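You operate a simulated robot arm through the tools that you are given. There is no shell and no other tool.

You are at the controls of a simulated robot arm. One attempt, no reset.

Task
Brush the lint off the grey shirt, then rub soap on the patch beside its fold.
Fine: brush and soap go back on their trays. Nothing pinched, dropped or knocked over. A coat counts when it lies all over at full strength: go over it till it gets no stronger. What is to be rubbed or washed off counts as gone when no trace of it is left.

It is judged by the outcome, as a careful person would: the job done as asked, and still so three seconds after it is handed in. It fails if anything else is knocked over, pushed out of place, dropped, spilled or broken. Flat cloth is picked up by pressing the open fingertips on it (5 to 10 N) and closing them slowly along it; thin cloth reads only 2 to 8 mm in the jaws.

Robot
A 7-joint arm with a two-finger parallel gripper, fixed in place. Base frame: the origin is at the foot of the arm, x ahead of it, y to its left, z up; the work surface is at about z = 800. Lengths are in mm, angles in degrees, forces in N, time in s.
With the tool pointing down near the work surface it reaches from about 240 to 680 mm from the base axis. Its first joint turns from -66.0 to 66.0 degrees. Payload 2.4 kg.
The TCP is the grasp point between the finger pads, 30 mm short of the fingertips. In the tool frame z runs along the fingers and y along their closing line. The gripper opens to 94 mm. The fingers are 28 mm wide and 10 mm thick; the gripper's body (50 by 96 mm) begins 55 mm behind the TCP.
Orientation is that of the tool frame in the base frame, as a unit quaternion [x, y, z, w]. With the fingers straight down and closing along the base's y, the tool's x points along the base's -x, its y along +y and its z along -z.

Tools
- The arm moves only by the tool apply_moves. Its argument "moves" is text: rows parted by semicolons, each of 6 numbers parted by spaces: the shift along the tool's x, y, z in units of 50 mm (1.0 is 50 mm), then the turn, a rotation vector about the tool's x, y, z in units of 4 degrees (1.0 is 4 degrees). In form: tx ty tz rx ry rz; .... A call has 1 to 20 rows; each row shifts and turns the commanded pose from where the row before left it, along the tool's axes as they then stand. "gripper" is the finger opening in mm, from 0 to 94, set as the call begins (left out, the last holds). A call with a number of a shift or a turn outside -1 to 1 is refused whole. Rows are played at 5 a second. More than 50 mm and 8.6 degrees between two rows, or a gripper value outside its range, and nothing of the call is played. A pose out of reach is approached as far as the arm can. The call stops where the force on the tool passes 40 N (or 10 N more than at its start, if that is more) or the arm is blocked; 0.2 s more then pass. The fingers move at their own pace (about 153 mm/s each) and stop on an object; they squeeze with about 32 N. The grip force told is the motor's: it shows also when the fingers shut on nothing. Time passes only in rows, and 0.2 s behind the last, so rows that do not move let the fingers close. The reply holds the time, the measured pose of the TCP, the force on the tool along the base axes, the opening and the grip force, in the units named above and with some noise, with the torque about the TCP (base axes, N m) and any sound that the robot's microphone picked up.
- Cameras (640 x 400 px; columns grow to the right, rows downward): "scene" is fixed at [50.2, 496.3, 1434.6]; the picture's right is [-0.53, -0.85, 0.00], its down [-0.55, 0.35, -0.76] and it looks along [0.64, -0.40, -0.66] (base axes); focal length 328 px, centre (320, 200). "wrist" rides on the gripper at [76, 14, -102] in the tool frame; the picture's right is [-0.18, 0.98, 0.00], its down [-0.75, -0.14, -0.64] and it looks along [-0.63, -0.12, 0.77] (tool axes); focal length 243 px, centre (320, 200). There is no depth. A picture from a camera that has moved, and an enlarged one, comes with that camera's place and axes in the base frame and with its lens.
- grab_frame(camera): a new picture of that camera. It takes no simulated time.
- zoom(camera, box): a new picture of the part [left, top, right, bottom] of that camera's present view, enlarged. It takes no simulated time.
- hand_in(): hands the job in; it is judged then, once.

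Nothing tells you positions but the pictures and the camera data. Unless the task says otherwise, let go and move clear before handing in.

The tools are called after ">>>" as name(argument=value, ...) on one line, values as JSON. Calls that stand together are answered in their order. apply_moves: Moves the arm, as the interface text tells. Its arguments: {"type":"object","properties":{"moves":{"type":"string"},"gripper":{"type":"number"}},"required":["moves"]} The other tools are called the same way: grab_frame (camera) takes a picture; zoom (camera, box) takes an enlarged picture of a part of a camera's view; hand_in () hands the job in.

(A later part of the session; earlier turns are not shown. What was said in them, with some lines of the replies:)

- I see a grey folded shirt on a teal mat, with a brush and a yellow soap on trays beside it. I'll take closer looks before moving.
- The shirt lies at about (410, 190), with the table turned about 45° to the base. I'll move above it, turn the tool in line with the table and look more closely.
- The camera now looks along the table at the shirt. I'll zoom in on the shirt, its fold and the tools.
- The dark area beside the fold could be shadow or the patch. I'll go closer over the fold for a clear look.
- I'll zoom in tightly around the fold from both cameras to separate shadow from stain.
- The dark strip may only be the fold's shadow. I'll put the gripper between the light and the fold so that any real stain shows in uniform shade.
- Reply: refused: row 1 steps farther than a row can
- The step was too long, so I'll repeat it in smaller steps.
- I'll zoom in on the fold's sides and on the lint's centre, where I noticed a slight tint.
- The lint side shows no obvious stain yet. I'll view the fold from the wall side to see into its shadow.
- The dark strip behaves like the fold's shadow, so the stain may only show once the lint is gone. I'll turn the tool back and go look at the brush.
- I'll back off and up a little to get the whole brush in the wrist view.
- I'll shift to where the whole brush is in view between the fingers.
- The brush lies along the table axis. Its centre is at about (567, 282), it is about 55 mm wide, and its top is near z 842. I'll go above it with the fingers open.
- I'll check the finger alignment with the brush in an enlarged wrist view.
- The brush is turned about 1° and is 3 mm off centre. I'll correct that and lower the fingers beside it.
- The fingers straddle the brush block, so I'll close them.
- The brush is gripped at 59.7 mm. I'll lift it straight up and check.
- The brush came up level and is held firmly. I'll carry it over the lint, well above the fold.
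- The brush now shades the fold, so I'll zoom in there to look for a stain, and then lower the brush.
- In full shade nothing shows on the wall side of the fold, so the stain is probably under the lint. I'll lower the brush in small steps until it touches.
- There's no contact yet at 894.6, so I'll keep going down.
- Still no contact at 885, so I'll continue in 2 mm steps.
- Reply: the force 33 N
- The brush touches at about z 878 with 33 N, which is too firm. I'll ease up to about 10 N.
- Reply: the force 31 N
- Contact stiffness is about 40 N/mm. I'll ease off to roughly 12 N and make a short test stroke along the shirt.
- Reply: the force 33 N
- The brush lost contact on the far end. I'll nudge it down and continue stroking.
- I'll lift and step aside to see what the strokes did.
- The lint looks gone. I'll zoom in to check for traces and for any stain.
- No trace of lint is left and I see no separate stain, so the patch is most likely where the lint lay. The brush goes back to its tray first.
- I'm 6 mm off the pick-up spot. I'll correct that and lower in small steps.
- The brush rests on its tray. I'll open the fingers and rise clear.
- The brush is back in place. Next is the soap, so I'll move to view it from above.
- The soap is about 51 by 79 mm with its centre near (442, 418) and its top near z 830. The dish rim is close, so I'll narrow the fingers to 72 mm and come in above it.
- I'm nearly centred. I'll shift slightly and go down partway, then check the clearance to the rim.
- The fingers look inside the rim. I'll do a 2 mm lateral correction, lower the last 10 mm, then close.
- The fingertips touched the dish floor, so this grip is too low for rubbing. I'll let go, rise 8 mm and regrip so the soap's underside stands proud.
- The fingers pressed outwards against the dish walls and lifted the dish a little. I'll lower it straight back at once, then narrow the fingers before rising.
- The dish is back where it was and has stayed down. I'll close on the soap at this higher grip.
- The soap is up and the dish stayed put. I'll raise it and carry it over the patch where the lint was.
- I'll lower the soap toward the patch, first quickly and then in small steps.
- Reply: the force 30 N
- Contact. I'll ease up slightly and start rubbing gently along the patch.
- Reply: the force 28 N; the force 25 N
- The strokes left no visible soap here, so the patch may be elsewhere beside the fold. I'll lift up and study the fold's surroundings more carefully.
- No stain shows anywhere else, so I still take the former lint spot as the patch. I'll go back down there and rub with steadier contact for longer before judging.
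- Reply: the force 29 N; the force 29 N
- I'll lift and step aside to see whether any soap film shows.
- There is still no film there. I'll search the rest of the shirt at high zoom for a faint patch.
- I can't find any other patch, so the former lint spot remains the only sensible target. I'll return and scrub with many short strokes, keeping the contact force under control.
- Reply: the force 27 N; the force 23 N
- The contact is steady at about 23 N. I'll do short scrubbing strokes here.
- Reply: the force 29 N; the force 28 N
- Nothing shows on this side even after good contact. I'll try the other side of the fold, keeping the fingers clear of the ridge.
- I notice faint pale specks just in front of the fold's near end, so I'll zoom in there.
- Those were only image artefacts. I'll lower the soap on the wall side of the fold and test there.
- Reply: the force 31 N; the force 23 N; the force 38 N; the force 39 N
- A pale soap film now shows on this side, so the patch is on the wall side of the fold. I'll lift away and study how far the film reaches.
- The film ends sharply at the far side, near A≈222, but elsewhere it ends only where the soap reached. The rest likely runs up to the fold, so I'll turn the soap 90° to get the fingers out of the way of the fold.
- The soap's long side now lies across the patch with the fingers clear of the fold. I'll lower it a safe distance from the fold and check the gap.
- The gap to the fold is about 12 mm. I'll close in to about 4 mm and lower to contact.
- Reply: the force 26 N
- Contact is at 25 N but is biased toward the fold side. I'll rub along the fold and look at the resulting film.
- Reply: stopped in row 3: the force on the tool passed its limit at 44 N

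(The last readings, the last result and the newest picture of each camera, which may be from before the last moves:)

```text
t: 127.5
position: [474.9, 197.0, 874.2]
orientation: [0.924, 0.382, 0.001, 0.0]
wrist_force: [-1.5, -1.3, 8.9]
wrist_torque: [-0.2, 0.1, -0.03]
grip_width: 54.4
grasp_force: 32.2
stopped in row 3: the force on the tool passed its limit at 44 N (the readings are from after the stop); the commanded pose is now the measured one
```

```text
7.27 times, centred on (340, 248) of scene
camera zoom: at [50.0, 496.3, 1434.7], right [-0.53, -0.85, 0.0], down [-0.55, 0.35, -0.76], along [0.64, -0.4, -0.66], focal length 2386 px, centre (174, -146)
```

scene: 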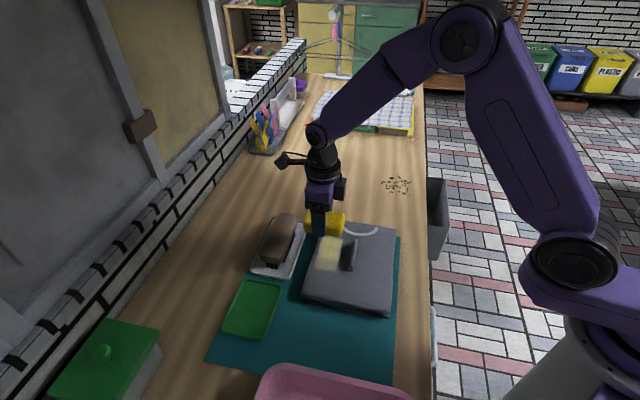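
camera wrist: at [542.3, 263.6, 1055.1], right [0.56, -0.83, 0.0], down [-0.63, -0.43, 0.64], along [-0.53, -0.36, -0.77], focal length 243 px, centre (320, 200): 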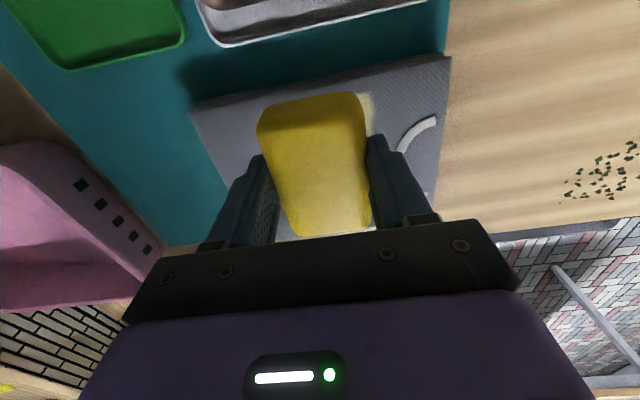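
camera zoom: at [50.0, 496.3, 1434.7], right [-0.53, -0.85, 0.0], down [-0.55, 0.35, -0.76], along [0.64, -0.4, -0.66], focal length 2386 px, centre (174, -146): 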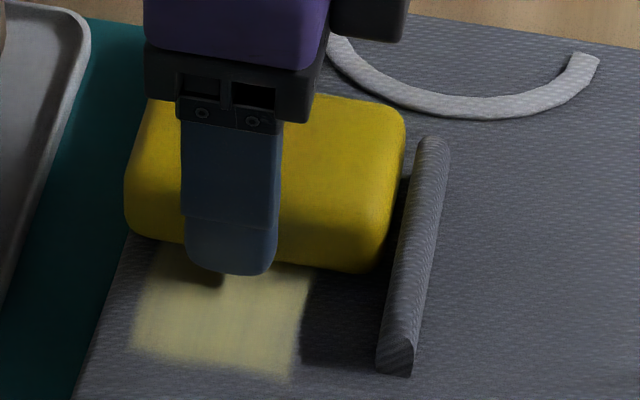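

The film did not grow toward the fold. I'll lift clear and check its outline.

>>> apply_moves(moves="0 0 -0.5 0 0 0;0 0 -0.8 0 0 0;0 0.8 -0.4 0 0 0;0 0.9 0 0 0 0;0 0.5 0 0 0 0;0 0 0 0 0 0")

>>> zoom(camera="scene", box=[315, 225, 365, 275])

>>> grab_frame(camera="wrist")

```text
t: 128.9
position: [552.7, 116.7, 956.8]
orientation: [0.924, 0.382, 0.0, 0.0]
wrist_force: [-0.4, 0.8, -1.4]
wrist_torque: [-0.01, -0.01, 0.03]
grip_width: 54.5
grasp_force: 31.9
```

```text
8.00 times, centred on (340, 250) of scene
camera zoom: at [50.2, 496.3, 1434.6], right [-0.53, -0.85, 0.0], down [-0.55, 0.35, -0.76], along [0.64, -0.4, -0.66], focal length 2625 px, centre (160, -200)
```

zoom: 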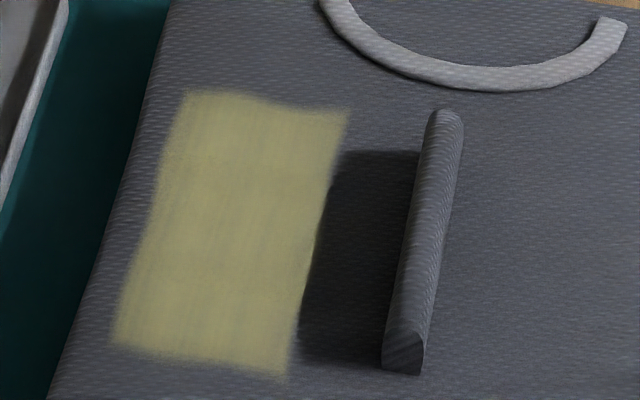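

```text
taken
camera wrist: at [617.0, 160.9, 1058.9], right [0.56, -0.83, 0.0], down [-0.63, -0.43, 0.64], along [-0.53, -0.36, -0.77], focal length 243 px, centre (320, 200)
```

wrist: 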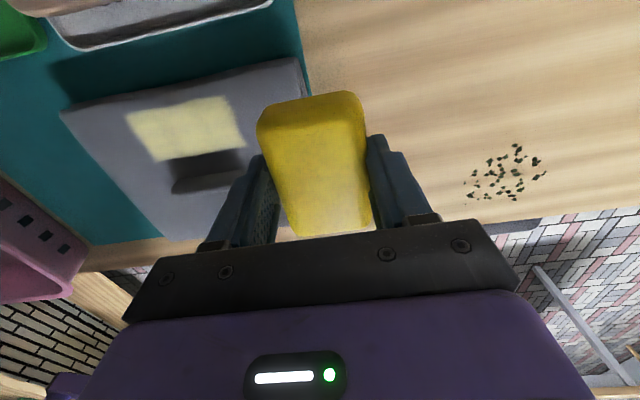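

The film keeps to a clean 100 × 50 mm rectangle (A 122–222, B 452–502), so that is the patch. I'll check how even it is before going over it again.

>>> zoom(camera="wrist", box=[100, 70, 270, 210])

>>> zoom(camera="scene", box=[318, 232, 348, 276])

```text
2.86 times, centred on (185, 140) of wrist
camera zoom: at [617.0, 160.9, 1058.9], right [0.56, -0.83, 0.0], down [-0.63, -0.43, 0.64], along [-0.53, -0.36, -0.77], focal length 693 px, centre (706, 371)
```

zoom: 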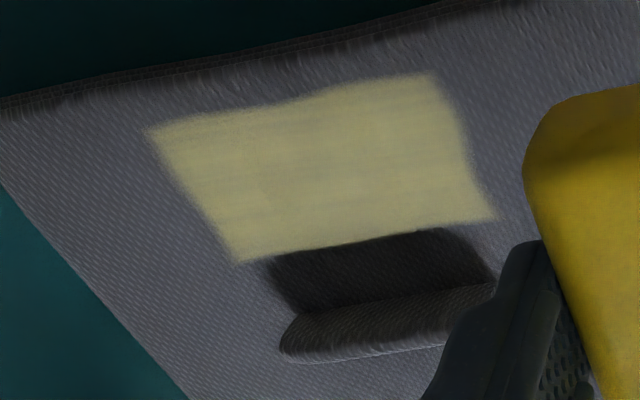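

```text
9.09 times, centred on (333, 254) of scene
camera zoom: at [50.2, 496.3, 1434.6], right [-0.53, -0.85, 0.0], down [-0.55, 0.35, -0.76], along [0.64, -0.4, -0.66], focal length 2983 px, centre (202, -291)
```

zoom: 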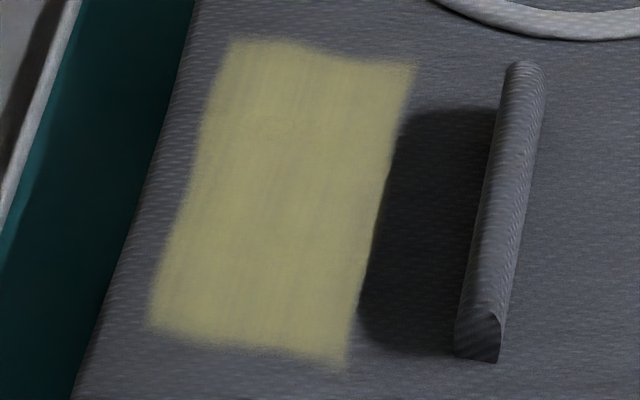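

The film is nearly even but has faint streaks. I'll turn the soap back and go over the patch with more full passes.

>>> apply_moves(moves="0 0 0 0 0 -1;0 0 0 0 0 -1;0 0 0 0 0 -1;0 0 0 0 0 -1;0 0 0 0 0 -1;0 0 0 0 0 -1;0 0 0 0 0 -1;0 0 0 0 0 -1;0 0 0 0 0 -1;0 0 0 0 0 -1;0 0 0 0 0 -1;0 0 0 0 0 -1;0 0 0 0 0 -1;0 0 0 0 0 -1;0 0 0 0 0 -1;0 0 0 0 0 -1;0 0 0 0 0 -1;0 0 0 0 0 -1")

>>> apply_moves(moves="0 0 0 0 0 -1;0 0 0 0 0 -1;0 0 0 0 0 -1;0 0 0 0 0 -1;0 0 0 0 0 -0.5;0.8 0 0 0 0 0;0.8 0 0 0 0 0;0.7 0 0 0 0 0;0 0 0 0 0 0")

```text
t: 132.7
position: [553.5, 119.0, 959.0]
orientation: [0.524, 0.852, 0.002, 0.0]
wrist_force: [0.2, 0.4, -0.7]
wrist_torque: [0.07, 0.02, 0.0]
grip_width: 54.2
grasp_force: 31.9
```

```text
t: 134.7
position: [472.0, 199.9, 959.2]
orientation: [0.384, 0.923, -0.001, 0.0]
wrist_force: [-0.4, 0.3, -1.8]
wrist_torque: [0.0, 0.0, -0.01]
grip_width: 54.2
grasp_force: 31.8
```

>>> apply_moves(moves="0 0.02 0.5 0 0 0;0 0 0.6 0 0 0;0 0 0.4 0 0 0;0 0 0.1 0 0 0;0 0 0 0 0 0")

>>> zoom(camera="scene", box=[300, 210, 380, 280])

>>> apply_moves(moves="0 0 0.04 0 0 0;0 0 0.02 0 0 0;0 0 0 0 0 0")

```text
t: 135.9
position: [471.6, 201.5, 879.6]
orientation: [0.384, 0.923, 0.001, 0.0]
wrist_force: [0.1, -0.3, -1.0]
wrist_torque: [-0.01, -0.01, -0.04]
grip_width: 54.4
grasp_force: 31.5
```

```text
5.71 times, centred on (340, 245) of scene
camera zoom: at [50.2, 496.4, 1434.6], right [-0.53, -0.85, 0.0], down [-0.55, 0.35, -0.76], along [0.64, -0.4, -0.66], focal length 1875 px, centre (206, -57)
```

zoom: 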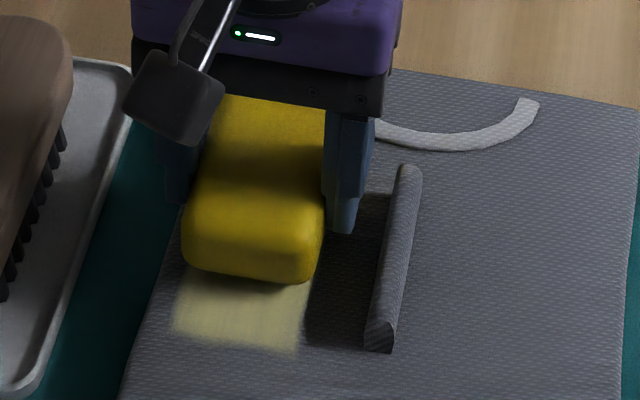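

```text
t: 136.7
position: [471.5, 203.4, 876.1]
orientation: [0.384, 0.924, 0.001, 0.001]
wrist_force: [-0.5, -0.3, -1.3]
wrist_torque: [0.03, 0.0, 0.0]
grip_width: 54.0
grasp_force: 31.8
```

>>> apply_moves(moves="0 0 0.02 0 0 0;0 0 0 0 0 0")

>>> apply_moves(moves="0 0 0.015 0 0 0;0 0 0 0 0 0")

>>> apply_moves(moves="0 0 0.015 0 0 0;0 0 0 0 0 0")

```text
t: 137.3
position: [472.6, 203.1, 874.7]
orientation: [0.384, 0.923, 0.001, 0.0]
wrist_force: [0.3, 0.2, -0.7]
wrist_torque: [0.02, -0.04, -0.01]
grip_width: 54.3
grasp_force: 31.6
```

```text
t: 137.9
position: [473.1, 201.3, 873.7]
orientation: [0.383, 0.924, 0.0, 0.0]
wrist_force: [-2.8, 0.1, 5.5]
wrist_torque: [0.0, 0.22, 0.04]
grip_width: 54.3
grasp_force: 32.3
```

```text
t: 138.5
position: [472.6, 203.9, 873.0]
orientation: [0.383, 0.924, 0.0, 0.001]
wrist_force: [-7.4, -1.8, 22.6]
wrist_torque: [-0.13, 0.46, -0.04]
grip_width: 54.2
grasp_force: 32.2
```

>>> apply_moves(moves="0.2 0 0 0 0 0;0.2 0 0 0 0 0;0.2 0 0 0 0 0;0.2 0 0 0 0 0")

>>> apply_moves(moves="0.2 0 0 0 0 0;-0.2 0 0.003 0 0 0;-0.2 0 0 0 0 0;-0.2 0 0 0 0 0")

>>> apply_moves(moves="-0.2 0 0.002 0 0 0;-0.2 0 0 0 0 0;-0.2 0 0 0 0 0;-0.2 0 0 0 0 0")

```text
t: 139.5
position: [444.3, 229.8, 872.9]
orientation: [0.384, 0.923, 0.003, 0.002]
wrist_force: [11.1, -10.8, 36.1]
wrist_torque: [-0.61, 0.42, 0.32]
grip_width: 54.5
grasp_force: 31.7
```

```text
t: 140.2
position: [438.8, 238.1, 873.7]
orientation: [0.382, 0.924, 0.001, -0.002]
wrist_force: [-4.8, -0.9, 12.3]
wrist_torque: [-0.43, -0.34, -0.18]
grip_width: 54.4
grasp_force: 32.3
stopped in row 3: the force on the tool passed its limit at 54 N (the readings are from after the stop); the commanded pose is now the measured one
```

```text
t: 141.2
position: [465.8, 207.4, 874.1]
orientation: [0.38, 0.925, 0.002, -0.001]
wrist_force: [-5.8, 8.1, 24.0]
wrist_torque: [-0.1, -0.05, -0.07]
grip_width: 54.0
grasp_force: 31.5
```

The near end pressed too hard. I'll compensate for the slope on further passes.

>>> apply_moves(moves="-0.2 0 0.002 0 0 0;-0.2 0 0.002 0 0 0;-0.2 0 0.002 0 0 0")

>>> apply_moves(moves="0.2 0 -0.002 0 0 0;0.2 0 -0.002 0 0 0;0.2 0 -0.002 0 0 0")

>>> apply_moves(moves="0.2 0 -0.003 0 0 0;0.2 0 -0.003 0 0 0;0.2 0 -0.003 0 0 0")

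>>> apply_moves(moves="-0.2 0 0.003 0 0 0;-0.2 0 0.003 0 0 0;-0.2 0 0.003 0 0 0")

```text
t: 141.9
position: [484.2, 191.8, 873.0]
orientation: [0.38, 0.925, 0.001, -0.001]
wrist_force: [-3.2, -1.2, 9.8]
wrist_torque: [-0.39, -0.08, -0.15]
grip_width: 54.5
grasp_force: 31.7
stopped in row 3: the force on the tool passed its limit at 42 N (the readings are from after the stop); the commanded pose is now the measured one
```

```text
t: 142.8
position: [463.8, 211.9, 873.7]
orientation: [0.38, 0.925, 0.002, 0.0]
wrist_force: [5.2, -5.6, 17.3]
wrist_torque: [-0.5, 0.18, 0.22]
grip_width: 54.4
grasp_force: 32.2
```

```text
t: 143.6
position: [442.1, 232.4, 873.6]
orientation: [0.38, 0.925, 0.002, -0.001]
wrist_force: [5.3, -4.9, 15.3]
wrist_torque: [-0.42, -0.04, 0.11]
grip_width: 54.2
grasp_force: 32.3
```

```text
t: 144.3
position: [463.6, 211.5, 872.9]
orientation: [0.38, 0.925, 0.0, -0.001]
wrist_force: [-2.9, 2.7, 7.7]
wrist_torque: [0.08, -0.12, 0.01]
grip_width: 54.3
grasp_force: 31.9
```

>>> apply_moves(moves="0 0.12 0 0 0 0;-0.2 0 0.003 0 0 0;-0.2 0 0.003 0 0 0")

>>> apply_moves(moves="0.2 0 0 0 0 0;0.2 0 -0.002 0 0 0;0.2 0 -0.002 0 0 0")

>>> apply_moves(moves="0.2 0 -0.002 0 0 0;0.2 0 -0.002 0 0 0;0.1 0 -0.002 0 0 0")

>>> apply_moves(moves="0 -0.24 0 0 0 0;-0.2 0 0.002 0 0 0;-0.2 0 0.003 0 0 0")

>>> apply_moves(moves="-0.2 0 0.002 0 0 0;-0.2 0 0.002 0 0 0;-0.2 0 0.003 0 0 0")

>>> zoom(camera="scene", box=[300, 210, 380, 280])

```text
t: 145.2
position: [481.6, 202.5, 873.3]
orientation: [0.38, 0.925, 0.002, -0.002]
wrist_force: [-0.1, 0.5, 0.3]
wrist_torque: [0.0, 0.0, 0.01]
grip_width: 54.2
grasp_force: 31.9
```

```text
t: 145.9
position: [460.3, 222.3, 875.0]
orientation: [0.379, 0.925, 0.0, -0.002]
wrist_force: [0.2, -0.2, -0.5]
wrist_torque: [0.01, 0.0, -0.01]
grip_width: 54.3
grasp_force: 32.2
```

```text
t: 146.8
position: [441.3, 241.7, 877.0]
orientation: [0.379, 0.925, 0.001, -0.002]
wrist_force: [0.0, -0.6, 0.0]
wrist_torque: [0.02, -0.02, -0.03]
grip_width: 54.4
grasp_force: 32.0
```

```text
t: 147.6
position: [448.3, 218.1, 875.7]
orientation: [0.38, 0.925, 0.002, -0.001]
wrist_force: [0.0, 0.7, -1.1]
wrist_torque: [0.01, 0.01, 0.03]
grip_width: 54.2
grasp_force: 31.9
```

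```text
t: 148.3
position: [470.1, 196.9, 874.0]
orientation: [0.38, 0.925, 0.002, -0.002]
wrist_force: [-3.1, 2.6, 8.5]
wrist_torque: [-0.17, 0.18, -0.12]
grip_width: 54.2
grasp_force: 32.0
```

```text
5.71 times, centred on (340, 245) of scene
camera zoom: at [49.9, 496.4, 1434.6], right [-0.53, -0.85, 0.0], down [-0.55, 0.35, -0.76], along [0.64, -0.4, -0.65], focal length 1875 px, centre (206, -57)
```

zoom: 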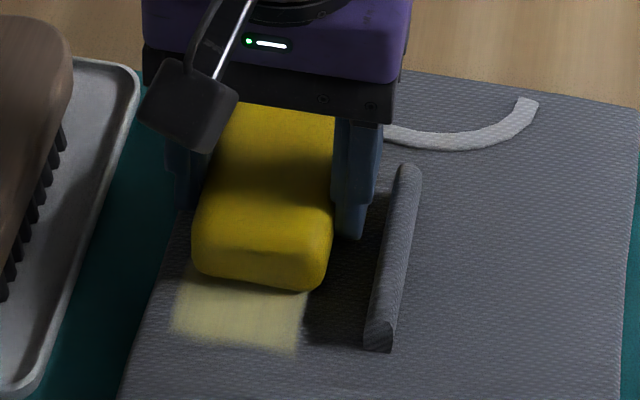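

The pass on the wall-side half lost contact, so I'll redo it with a little more depth.

>>> apply_moves(moves="0.1 0.1 0.004 0 0 0;0.1 0.1 0.004 0 0 0;0 0 0 0 0 0")

>>> apply_moves(moves="0 0 0.008 0 0 0;0 0 0 0 0 0")

>>> apply_moves(moves="0 0 0.008 0 0 0;0 0 0 0 0 0")

```text
t: 149.2
position: [472.0, 210.1, 873.7]
orientation: [0.38, 0.925, 0.002, 0.0]
wrist_force: [1.4, -9.6, 21.1]
wrist_torque: [-0.58, 0.19, 0.19]
grip_width: 54.5
grasp_force: 31.8
```

```text
t: 149.8
position: [471.9, 211.6, 874.4]
orientation: [0.38, 0.925, 0.002, -0.001]
wrist_force: [2.9, -13.4, 29.9]
wrist_torque: [-0.74, 0.11, 0.12]
grip_width: 54.2
grasp_force: 32.3
```

```text
t: 150.3
position: [472.0, 213.0, 873.4]
orientation: [0.379, 0.925, 0.003, 0.0]
wrist_force: [3.0, -10.2, 38.2]
wrist_torque: [-0.64, 0.39, 0.0]
grip_width: 54.1
grasp_force: 32.0
```

>>> apply_moves(moves="0 0 -0.006 0 0 0;0.2 0 -0.002 0 0 0;0.2 0 -0.002 0 0 0;0.2 0 -0.002 0 0 0")

>>> apply_moves(moves="-0.2 0 0.002 0 0 0;-0.2 0 0.002 0 0 0;-0.2 0 0.002 0 0 0")

>>> apply_moves(moves="-0.2 0 0.003 0 0 0;-0.2 0 0.003 0 0 0;-0.2 0 0.003 0 0 0")

>>> apply_moves(moves="0.2 0 0 0 0 0;0.2 0 -0.002 0 0 0;0.2 0 -0.002 0 0 0")

```text
t: 151.3
position: [450.1, 231.0, 872.9]
orientation: [0.379, 0.925, 0.002, -0.001]
wrist_force: [8.2, -6.9, 27.1]
wrist_torque: [-0.45, -0.31, 0.14]
grip_width: 54.3
grasp_force: 31.9
```

```text
t: 151.7
position: [451.3, 231.2, 874.2]
orientation: [0.378, 0.926, 0.0, -0.004]
wrist_force: [-3.7, -1.7, 10.3]
wrist_torque: [-0.24, -0.43, -0.12]
grip_width: 54.2
grasp_force: 31.9
stopped in row 1: the force on the tool passed its limit at 45 N (the readings are from after the stop); the commanded pose is now the measured one
```

```text
t: 152.5
position: [472.4, 211.8, 874.2]
orientation: [0.376, 0.927, 0.003, -0.004]
wrist_force: [-8.5, 9.4, 29.6]
wrist_torque: [-0.15, -0.31, 0.0]
grip_width: 54.4
grasp_force: 31.5
```

```text
t: 153.3
position: [452.0, 230.3, 873.0]
orientation: [0.378, 0.926, 0.001, -0.003]
wrist_force: [8.3, -8.9, 26.4]
wrist_torque: [-0.61, -0.76, -0.05]
grip_width: 54.3
grasp_force: 32.2
```

I'll lift away and compare the film now.

>>> apply_moves(moves="0 0 -0.5 0 0 0;0 0 -0.8 0 0 0;-0.6 0 -0.5 0 0 0;-0.9 0 0 0 0 0;-0.9 0 0 0 0 0;0 0 0 0 0 0")

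>>> zoom(camera="scene", box=[318, 232, 348, 276])

>>> zoom(camera="scene", box=[290, 210, 410, 310])

```text
t: 154.7
position: [539.9, 144.9, 962.2]
orientation: [0.378, 0.926, 0.0, -0.005]
wrist_force: [0.1, 0.1, -1.0]
wrist_torque: [0.02, -0.03, -0.02]
grip_width: 54.2
grasp_force: 31.3
```

```text
9.09 times, centred on (333, 254) of scene
camera zoom: at [50.2, 496.3, 1434.6], right [-0.53, -0.85, 0.0], down [-0.55, 0.35, -0.76], along [0.64, -0.4, -0.66], focal length 2983 px, centre (202, -291)
```

zoom: 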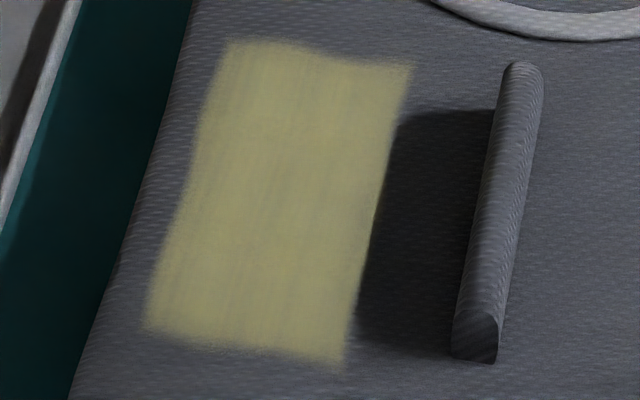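

```text
4.00 times, centred on (350, 260) of scene
camera zoom: at [50.2, 496.3, 1434.6], right [-0.53, -0.85, 0.0], down [-0.55, 0.35, -0.76], along [0.64, -0.4, -0.66], focal length 1312 px, centre (200, -40)
```

zoom: 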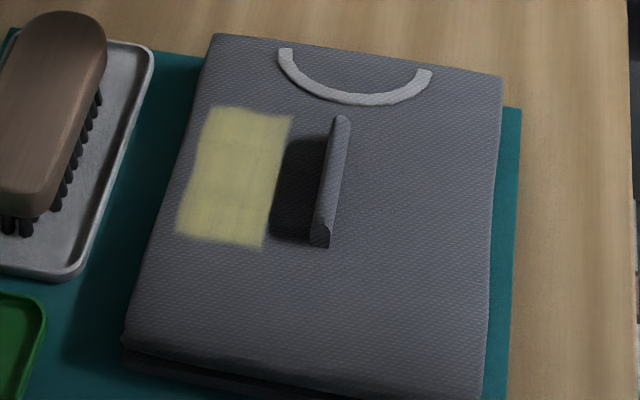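

The film looks unchanged by the extra passes and is even up to its fixed borders, so the coat is saturated. I'll level the tool and carry the soap back above its dish.

>>> apply_moves(moves="0 0 0 -0.055 -0.13 0.2;0.753 0.353 0 0 0 0;0.753 0.353 0 0 0 0;0.753 0.353 0 0 0 0;0.753 0.353 0 0 0 0;0.753 0.353 0 0 0 0;0.753 0.353 0 0 0 0;0.753 0.353 0 0 0 0;0 0 0 0 0 0")

>>> grab_frame(camera="wrist")

>>> grab_frame(camera="scene")

```text
t: 156.7
position: [437.0, 421.0, 963.6]
orientation: [0.384, 0.923, 0.0, 0.001]
wrist_force: [-0.4, 0.3, -2.1]
wrist_torque: [0.03, 0.0, 0.05]
grip_width: 54.3
grasp_force: 31.4
```

```text
taken
camera wrist: at [393.5, 485.8, 1065.0], right [0.83, 0.56, 0.0], down [0.43, -0.63, 0.64], along [0.36, -0.53, -0.77], focal length 243 px, centre (320, 200)
```

wrist: 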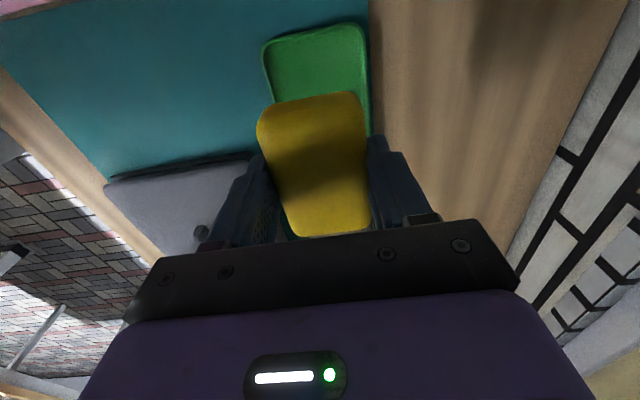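

```text
taken
```

scene: 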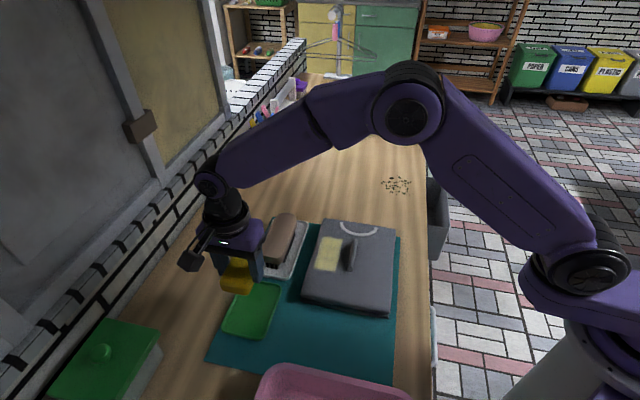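

I'm lowering toward the dish with a small centring correction.

>>> apply_moves(moves="-0.09 0.03 0.5 0 0 0;0 0 0.6 0 0 0;0 0 0.6 0 0 0;0 0 0.3 0 0 0;0 0 0 0 0 0")

>>> zoom(camera="scene", box=[200, 260, 300, 345])

>>> zoom(camera="wrist", box=[200, 40, 440, 230])

```text
t: 157.9
position: [444.4, 418.5, 861.6]
orientation: [0.383, 0.924, 0.0, 0.001]
wrist_force: [0.2, -0.1, -0.6]
wrist_torque: [0.01, -0.01, 0.02]
grip_width: 54.2
grasp_force: 32.0
```

```text
4.71 times, centred on (250, 302) of scene
camera zoom: at [50.2, 496.4, 1434.6], right [-0.53, -0.85, 0.0], down [-0.55, 0.35, -0.76], along [0.64, -0.4, -0.66], focal length 1544 px, centre (649, -282)
```

zoom: 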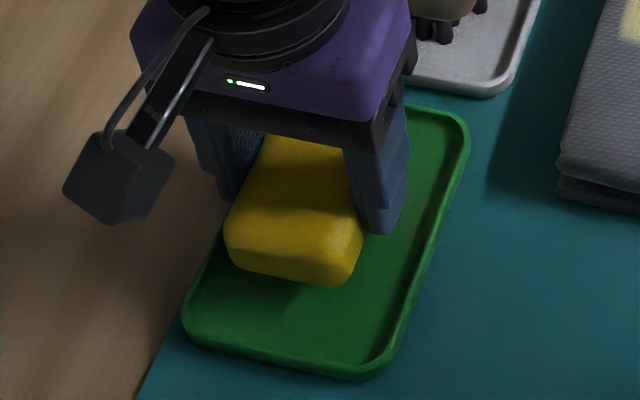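

```text
2.11 times, centred on (320, 135) of wrist
camera zoom: at [400.8, 483.6, 964.3], right [0.83, 0.56, 0.0], down [0.43, -0.63, 0.64], along [0.36, -0.53, -0.77], focal length 511 px, centre (320, 337)
```

zoom: 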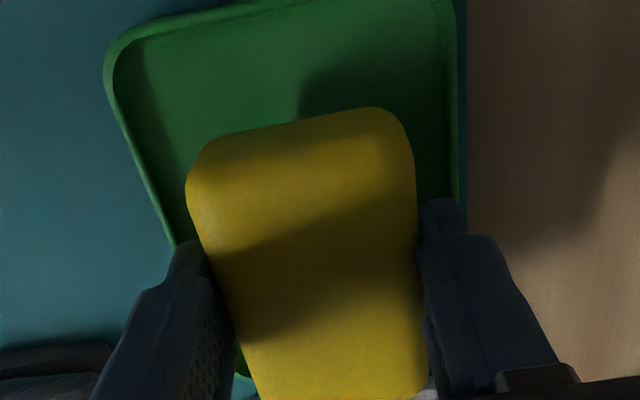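

>>> apply_moves(moves="0.05 -0.035 0.1 0 0 0;0 0 0.08 0 0 0;0 0 0.04 0 0 0;0 0 0 0 0 0")

>>> zoom(camera="scene", box=[200, 260, 300, 345])

>>> apply_moves(moves="0 0 0.02 0 0 0;0 0 0.02 0 0 0;0 0 0 0 0 0")

```text
t: 158.9
position: [440.9, 419.8, 850.6]
orientation: [0.384, 0.924, 0.0, 0.001]
wrist_force: [0.5, 0.5, -1.2]
wrist_torque: [0.04, -0.01, 0.0]
grip_width: 54.4
grasp_force: 32.1
```

```text
4.71 times, centred on (250, 302) of scene
camera zoom: at [50.2, 496.4, 1434.6], right [-0.53, -0.85, 0.0], down [-0.55, 0.35, -0.76], along [0.64, -0.4, -0.66], focal length 1544 px, centre (649, -282)
```

zoom: 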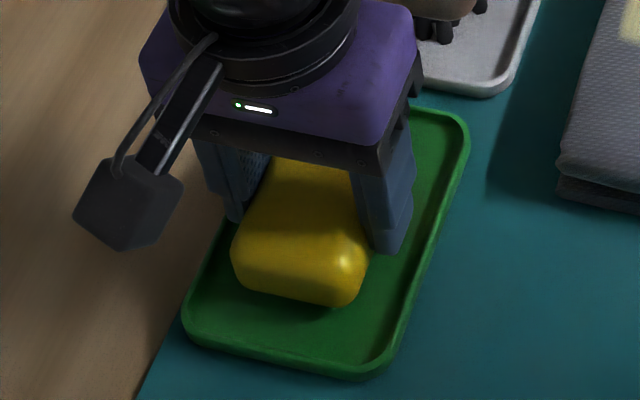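

```text
t: 159.7
position: [439.9, 417.6, 849.3]
orientation: [0.383, 0.924, -0.001, 0.001]
wrist_force: [-0.6, 0.5, -0.8]
wrist_torque: [-0.02, 0.0, 0.02]
grip_width: 54.2
grasp_force: 32.3
```

>>> apply_moves(moves="0 0 0.02 0 0 0;0 0 0 0 0 0")

>>> apply_moves(moves="0 0 0.02 0 0 0;0 0 0 0 0 0")

>>> apply_moves(moves="0 0 0.015 0 0 0;0 0 0 0 0 0")

```text
t: 160.3
position: [439.7, 417.5, 848.0]
orientation: [0.384, 0.923, 0.0, 0.0]
wrist_force: [-1.2, -0.3, -1.3]
wrist_torque: [0.0, 0.02, -0.01]
grip_width: 54.3
grasp_force: 32.3
```

```text
t: 160.9
position: [440.0, 418.1, 847.1]
orientation: [0.383, 0.924, 0.0, 0.001]
wrist_force: [0.1, -0.3, -1.3]
wrist_torque: [0.02, -0.02, -0.02]
grip_width: 54.3
grasp_force: 31.8
```

```text
t: 161.5
position: [440.0, 418.8, 845.7]
orientation: [0.383, 0.924, 0.001, 0.001]
wrist_force: [0.5, -0.1, -1.4]
wrist_torque: [0.01, 0.02, -0.01]
grip_width: 54.2
grasp_force: 32.2
```

>>> apply_moves(moves="0 0 0.012 0 0 0;0 0 0 0 0 0")

>>> apply_moves(moves="0 0 0.012 0 0 0;0 0 0 0 0 0")

>>> zoom(camera="scene", box=[200, 260, 300, 345])

```text
t: 162.1
position: [439.7, 418.0, 845.5]
orientation: [0.385, 0.923, -0.001, 0.001]
wrist_force: [0.7, -0.4, 0.6]
wrist_torque: [0.06, 0.05, 0.03]
grip_width: 54.1
grasp_force: 32.3
```

```text
t: 162.7
position: [439.5, 417.5, 845.0]
orientation: [0.385, 0.923, -0.001, 0.001]
wrist_force: [1.6, 1.0, 3.4]
wrist_torque: [0.09, 0.1, -0.02]
grip_width: 54.3
grasp_force: 32.4
```

```text
4.71 times, centred on (250, 302) of scene
camera zoom: at [50.2, 496.3, 1434.6], right [-0.53, -0.85, 0.0], down [-0.55, 0.35, -0.76], along [0.64, -0.4, -0.66], focal length 1544 px, centre (649, -282)
```

zoom: 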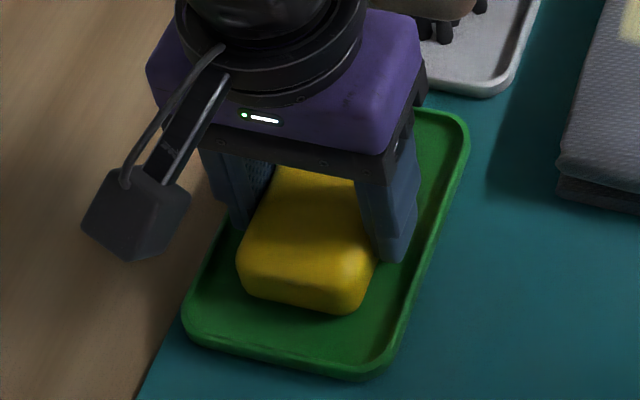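

The soap is resting in its dish. I'll open only to 60 mm so the fingers stay off the dish walls, rise a little and check.

>>> apply_moves(moves="0 0 0.004 0 0 0;0 0 0 0 0 0")

>>> apply_moves(moves="0 0 0 0 0 0;0 0 0 0 0 0;0 0 -0.06 0 0 0;0 0 -0.1 0 0 0;0 0 0 0 0 0", gripper=60)

>>> zoom(camera="scene", box=[200, 260, 300, 345])

```text
t: 163.3
position: [440.3, 419.4, 845.2]
orientation: [0.384, 0.924, -0.001, 0.001]
wrist_force: [0.7, -1.1, 8.8]
wrist_torque: [0.2, 0.27, 0.04]
grip_width: 54.3
grasp_force: 31.8
```

```text
t: 164.5
position: [440.2, 418.7, 854.2]
orientation: [0.383, 0.924, -0.001, 0.001]
wrist_force: [0.7, 0.1, 0.5]
wrist_torque: [0.04, -0.03, 0.0]
grip_width: 59.9
grasp_force: 0.0
```

```text
4.71 times, centred on (250, 302) of scene
camera zoom: at [50.2, 496.3, 1434.6], right [-0.53, -0.85, 0.0], down [-0.55, 0.35, -0.76], along [0.64, -0.4, -0.66], focal length 1544 px, centre (649, -282)
```

zoom: 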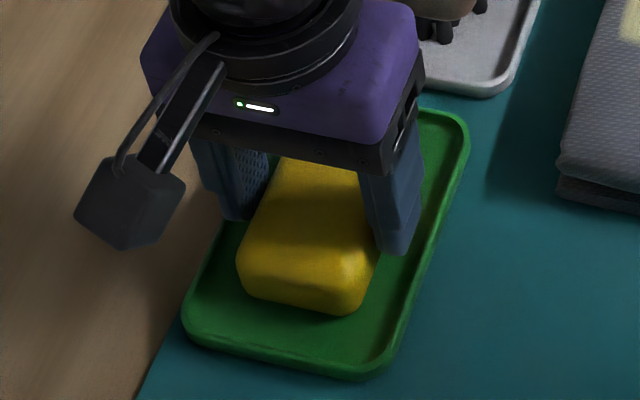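

The soap and dish stayed put. I'll rise well clear and go look once more at the shirt and both trays.

>>> apply_moves(moves="0 0 -0.4 0 0 0;0 0 -0.8 0 0 0;0 0 -0.9 0 0 0;0 0 -0.6 0 0 0;0.2 -0.8 0 0 0 0;0.2 -0.8 0 0 0 0;0.2 -0.8 0 0 0 0;0 0 0 0 0 0")

>>> grab_frame(camera="scene")

>>> zoom(camera="scene", box=[200, 200, 420, 350])

>>> grab_frame(camera="wrist")

```text
t: 166.3
position: [334.8, 355.8, 987.7]
orientation: [0.383, 0.924, 0.0, 0.001]
wrist_force: [0.4, 0.3, -0.2]
wrist_torque: [0.03, 0.0, 0.01]
grip_width: 60.0
grasp_force: 0.0
```

```text
taken
```

scene: 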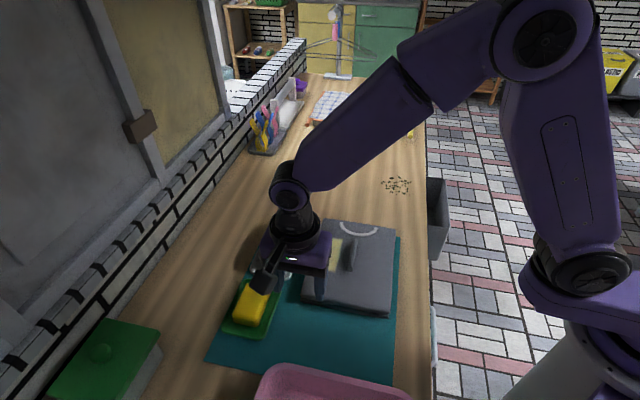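

```text
2.67 times, centred on (310, 275) of scene
camera zoom: at [50.1, 496.3, 1434.6], right [-0.53, -0.85, 0.0], down [-0.55, 0.35, -0.76], along [0.64, -0.4, -0.66], focal length 875 px, centre (347, 0)
```

zoom: 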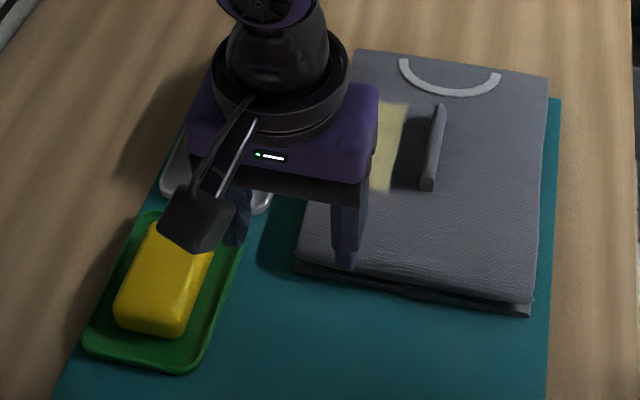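

```text
taken
camera wrist: at [291.2, 420.7, 1090.4], right [0.83, 0.56, 0.0], down [0.43, -0.63, 0.64], along [0.36, -0.53, -0.77], focal length 243 px, centre (320, 200)
```

wrist: 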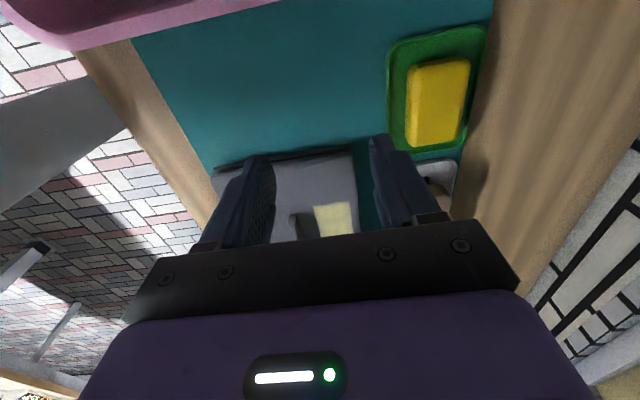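

I'll move closer over the patch for a last check of the film and the shirt.

>>> apply_moves(moves="-0.6 0 0.1 0 0 0;-0.6 0 0.1 0 0 0;-0.6 0 0 0 0 0;0 0 0 0 0 0", gripper=90)

>>> grab_frame(camera="wrist")

>>> zoom(camera="wrist", box=[230, 80, 400, 235])

```text
t: 167.3
position: [399.6, 291.7, 978.7]
orientation: [0.383, 0.924, 0.0, 0.002]
wrist_force: [-0.2, -0.1, 0.5]
wrist_torque: [0.0, 0.01, 0.0]
grip_width: 89.7
grasp_force: 0.1
```

```text
taken
camera wrist: at [356.8, 356.7, 1080.6], right [0.83, 0.56, 0.0], down [0.43, -0.63, 0.64], along [0.36, -0.53, -0.77], focal length 243 px, centre (320, 200)
```

wrist: 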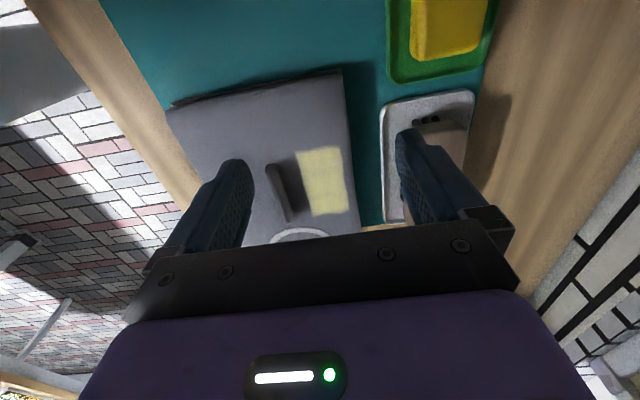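

```text
2.58 times, centred on (315, 158) of wrist
camera zoom: at [356.8, 356.7, 1080.6], right [0.83, 0.56, 0.0], down [0.43, -0.63, 0.64], along [0.36, -0.53, -0.77], focal length 626 px, centre (333, 310)
```

zoom: 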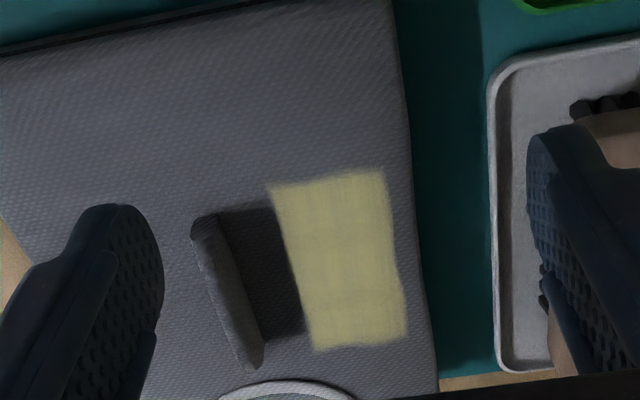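

The film is even and fills the patch, the shirt is where it was, and both tools are on their trays. I'll retreat upward and hand in.

>>> apply_moves(moves="0 0 -0.8 0 0 0;0 0 -0.8 0 0 0;0 -0.8 -0.4 0 0 0;0 -0.8 0 0 0 0;0 -0.8 0 0 0 0;0 -0.8 0 0 0 0;0 0 0 0 0 0")

>>> zoom(camera="scene", box=[200, 200, 440, 350])

>>> zoom(camera="scene", box=[300, 210, 420, 310])

```text
t: 168.9
position: [284.0, 175.5, 1078.1]
orientation: [0.384, 0.923, 0.0, 0.001]
wrist_force: [-0.6, 0.8, -0.3]
wrist_torque: [-0.03, 0.0, 0.01]
grip_width: 89.9
grasp_force: 0.1
```

```text
2.67 times, centred on (320, 275) of scene
camera zoom: at [50.1, 496.3, 1434.6], right [-0.53, -0.85, 0.0], down [-0.55, 0.35, -0.76], along [0.64, -0.4, -0.66], focal length 875 px, centre (320, 0)
```

zoom: 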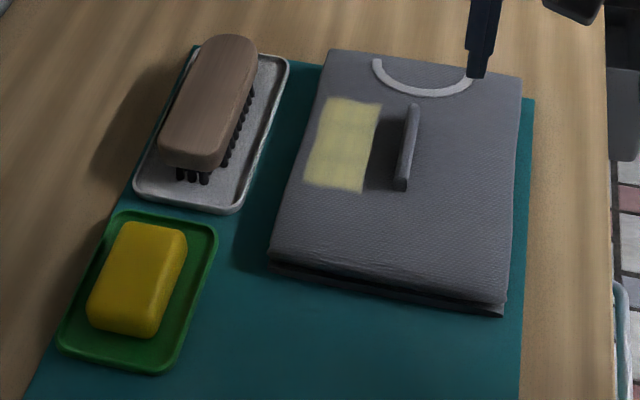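

```text
4.00 times, centred on (360, 260) of scene
camera zoom: at [50.1, 496.3, 1434.6], right [-0.53, -0.85, 0.0], down [-0.55, 0.35, -0.76], along [0.64, -0.4, -0.66], focal length 1312 px, centre (160, -40)
```

zoom: 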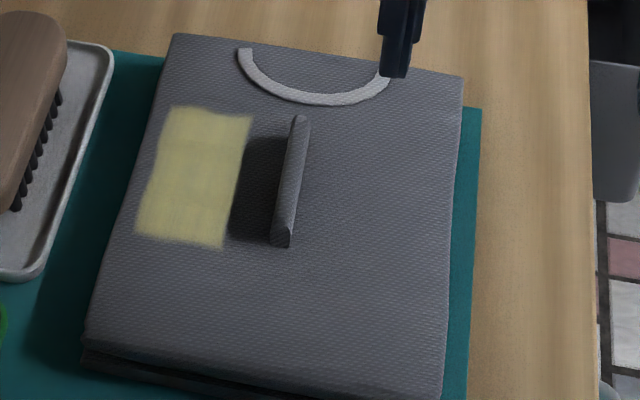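

Everything is in place: the lint is gone, the soap film is full and even, the brush and soap are back on their trays, and the arm is clear. I'm handing in.

>>> hand_in()

```text
The job is handed in.
```

I brushed the lint off the shirt, soaped the patch beside its fold, and put the brush and soap back on their trays. The job is handed in; no verdict has come back.

- **Lint:** close-up views after brushing showed no trace left.
- **Soap:** the patch wasn't visible beforehand, so I first rubbed the spot where the lint had been. No soap took there. It took on the wall side of the fold, in a rectangle of about 100 × 50 mm. Extra passes there made it neither stronger nor larger.
- **Fold:** it was not pinched.
- **Soap dish:** while I was gripping the soap, the fingers pushed against the dish walls and lifted the dish about 8 mm with the soap in it. I set it straight back down in the same place, and nothing fell.
- **Shirt:** the final picture shows it where it started. Rubbing may have moved it about 1 mm.
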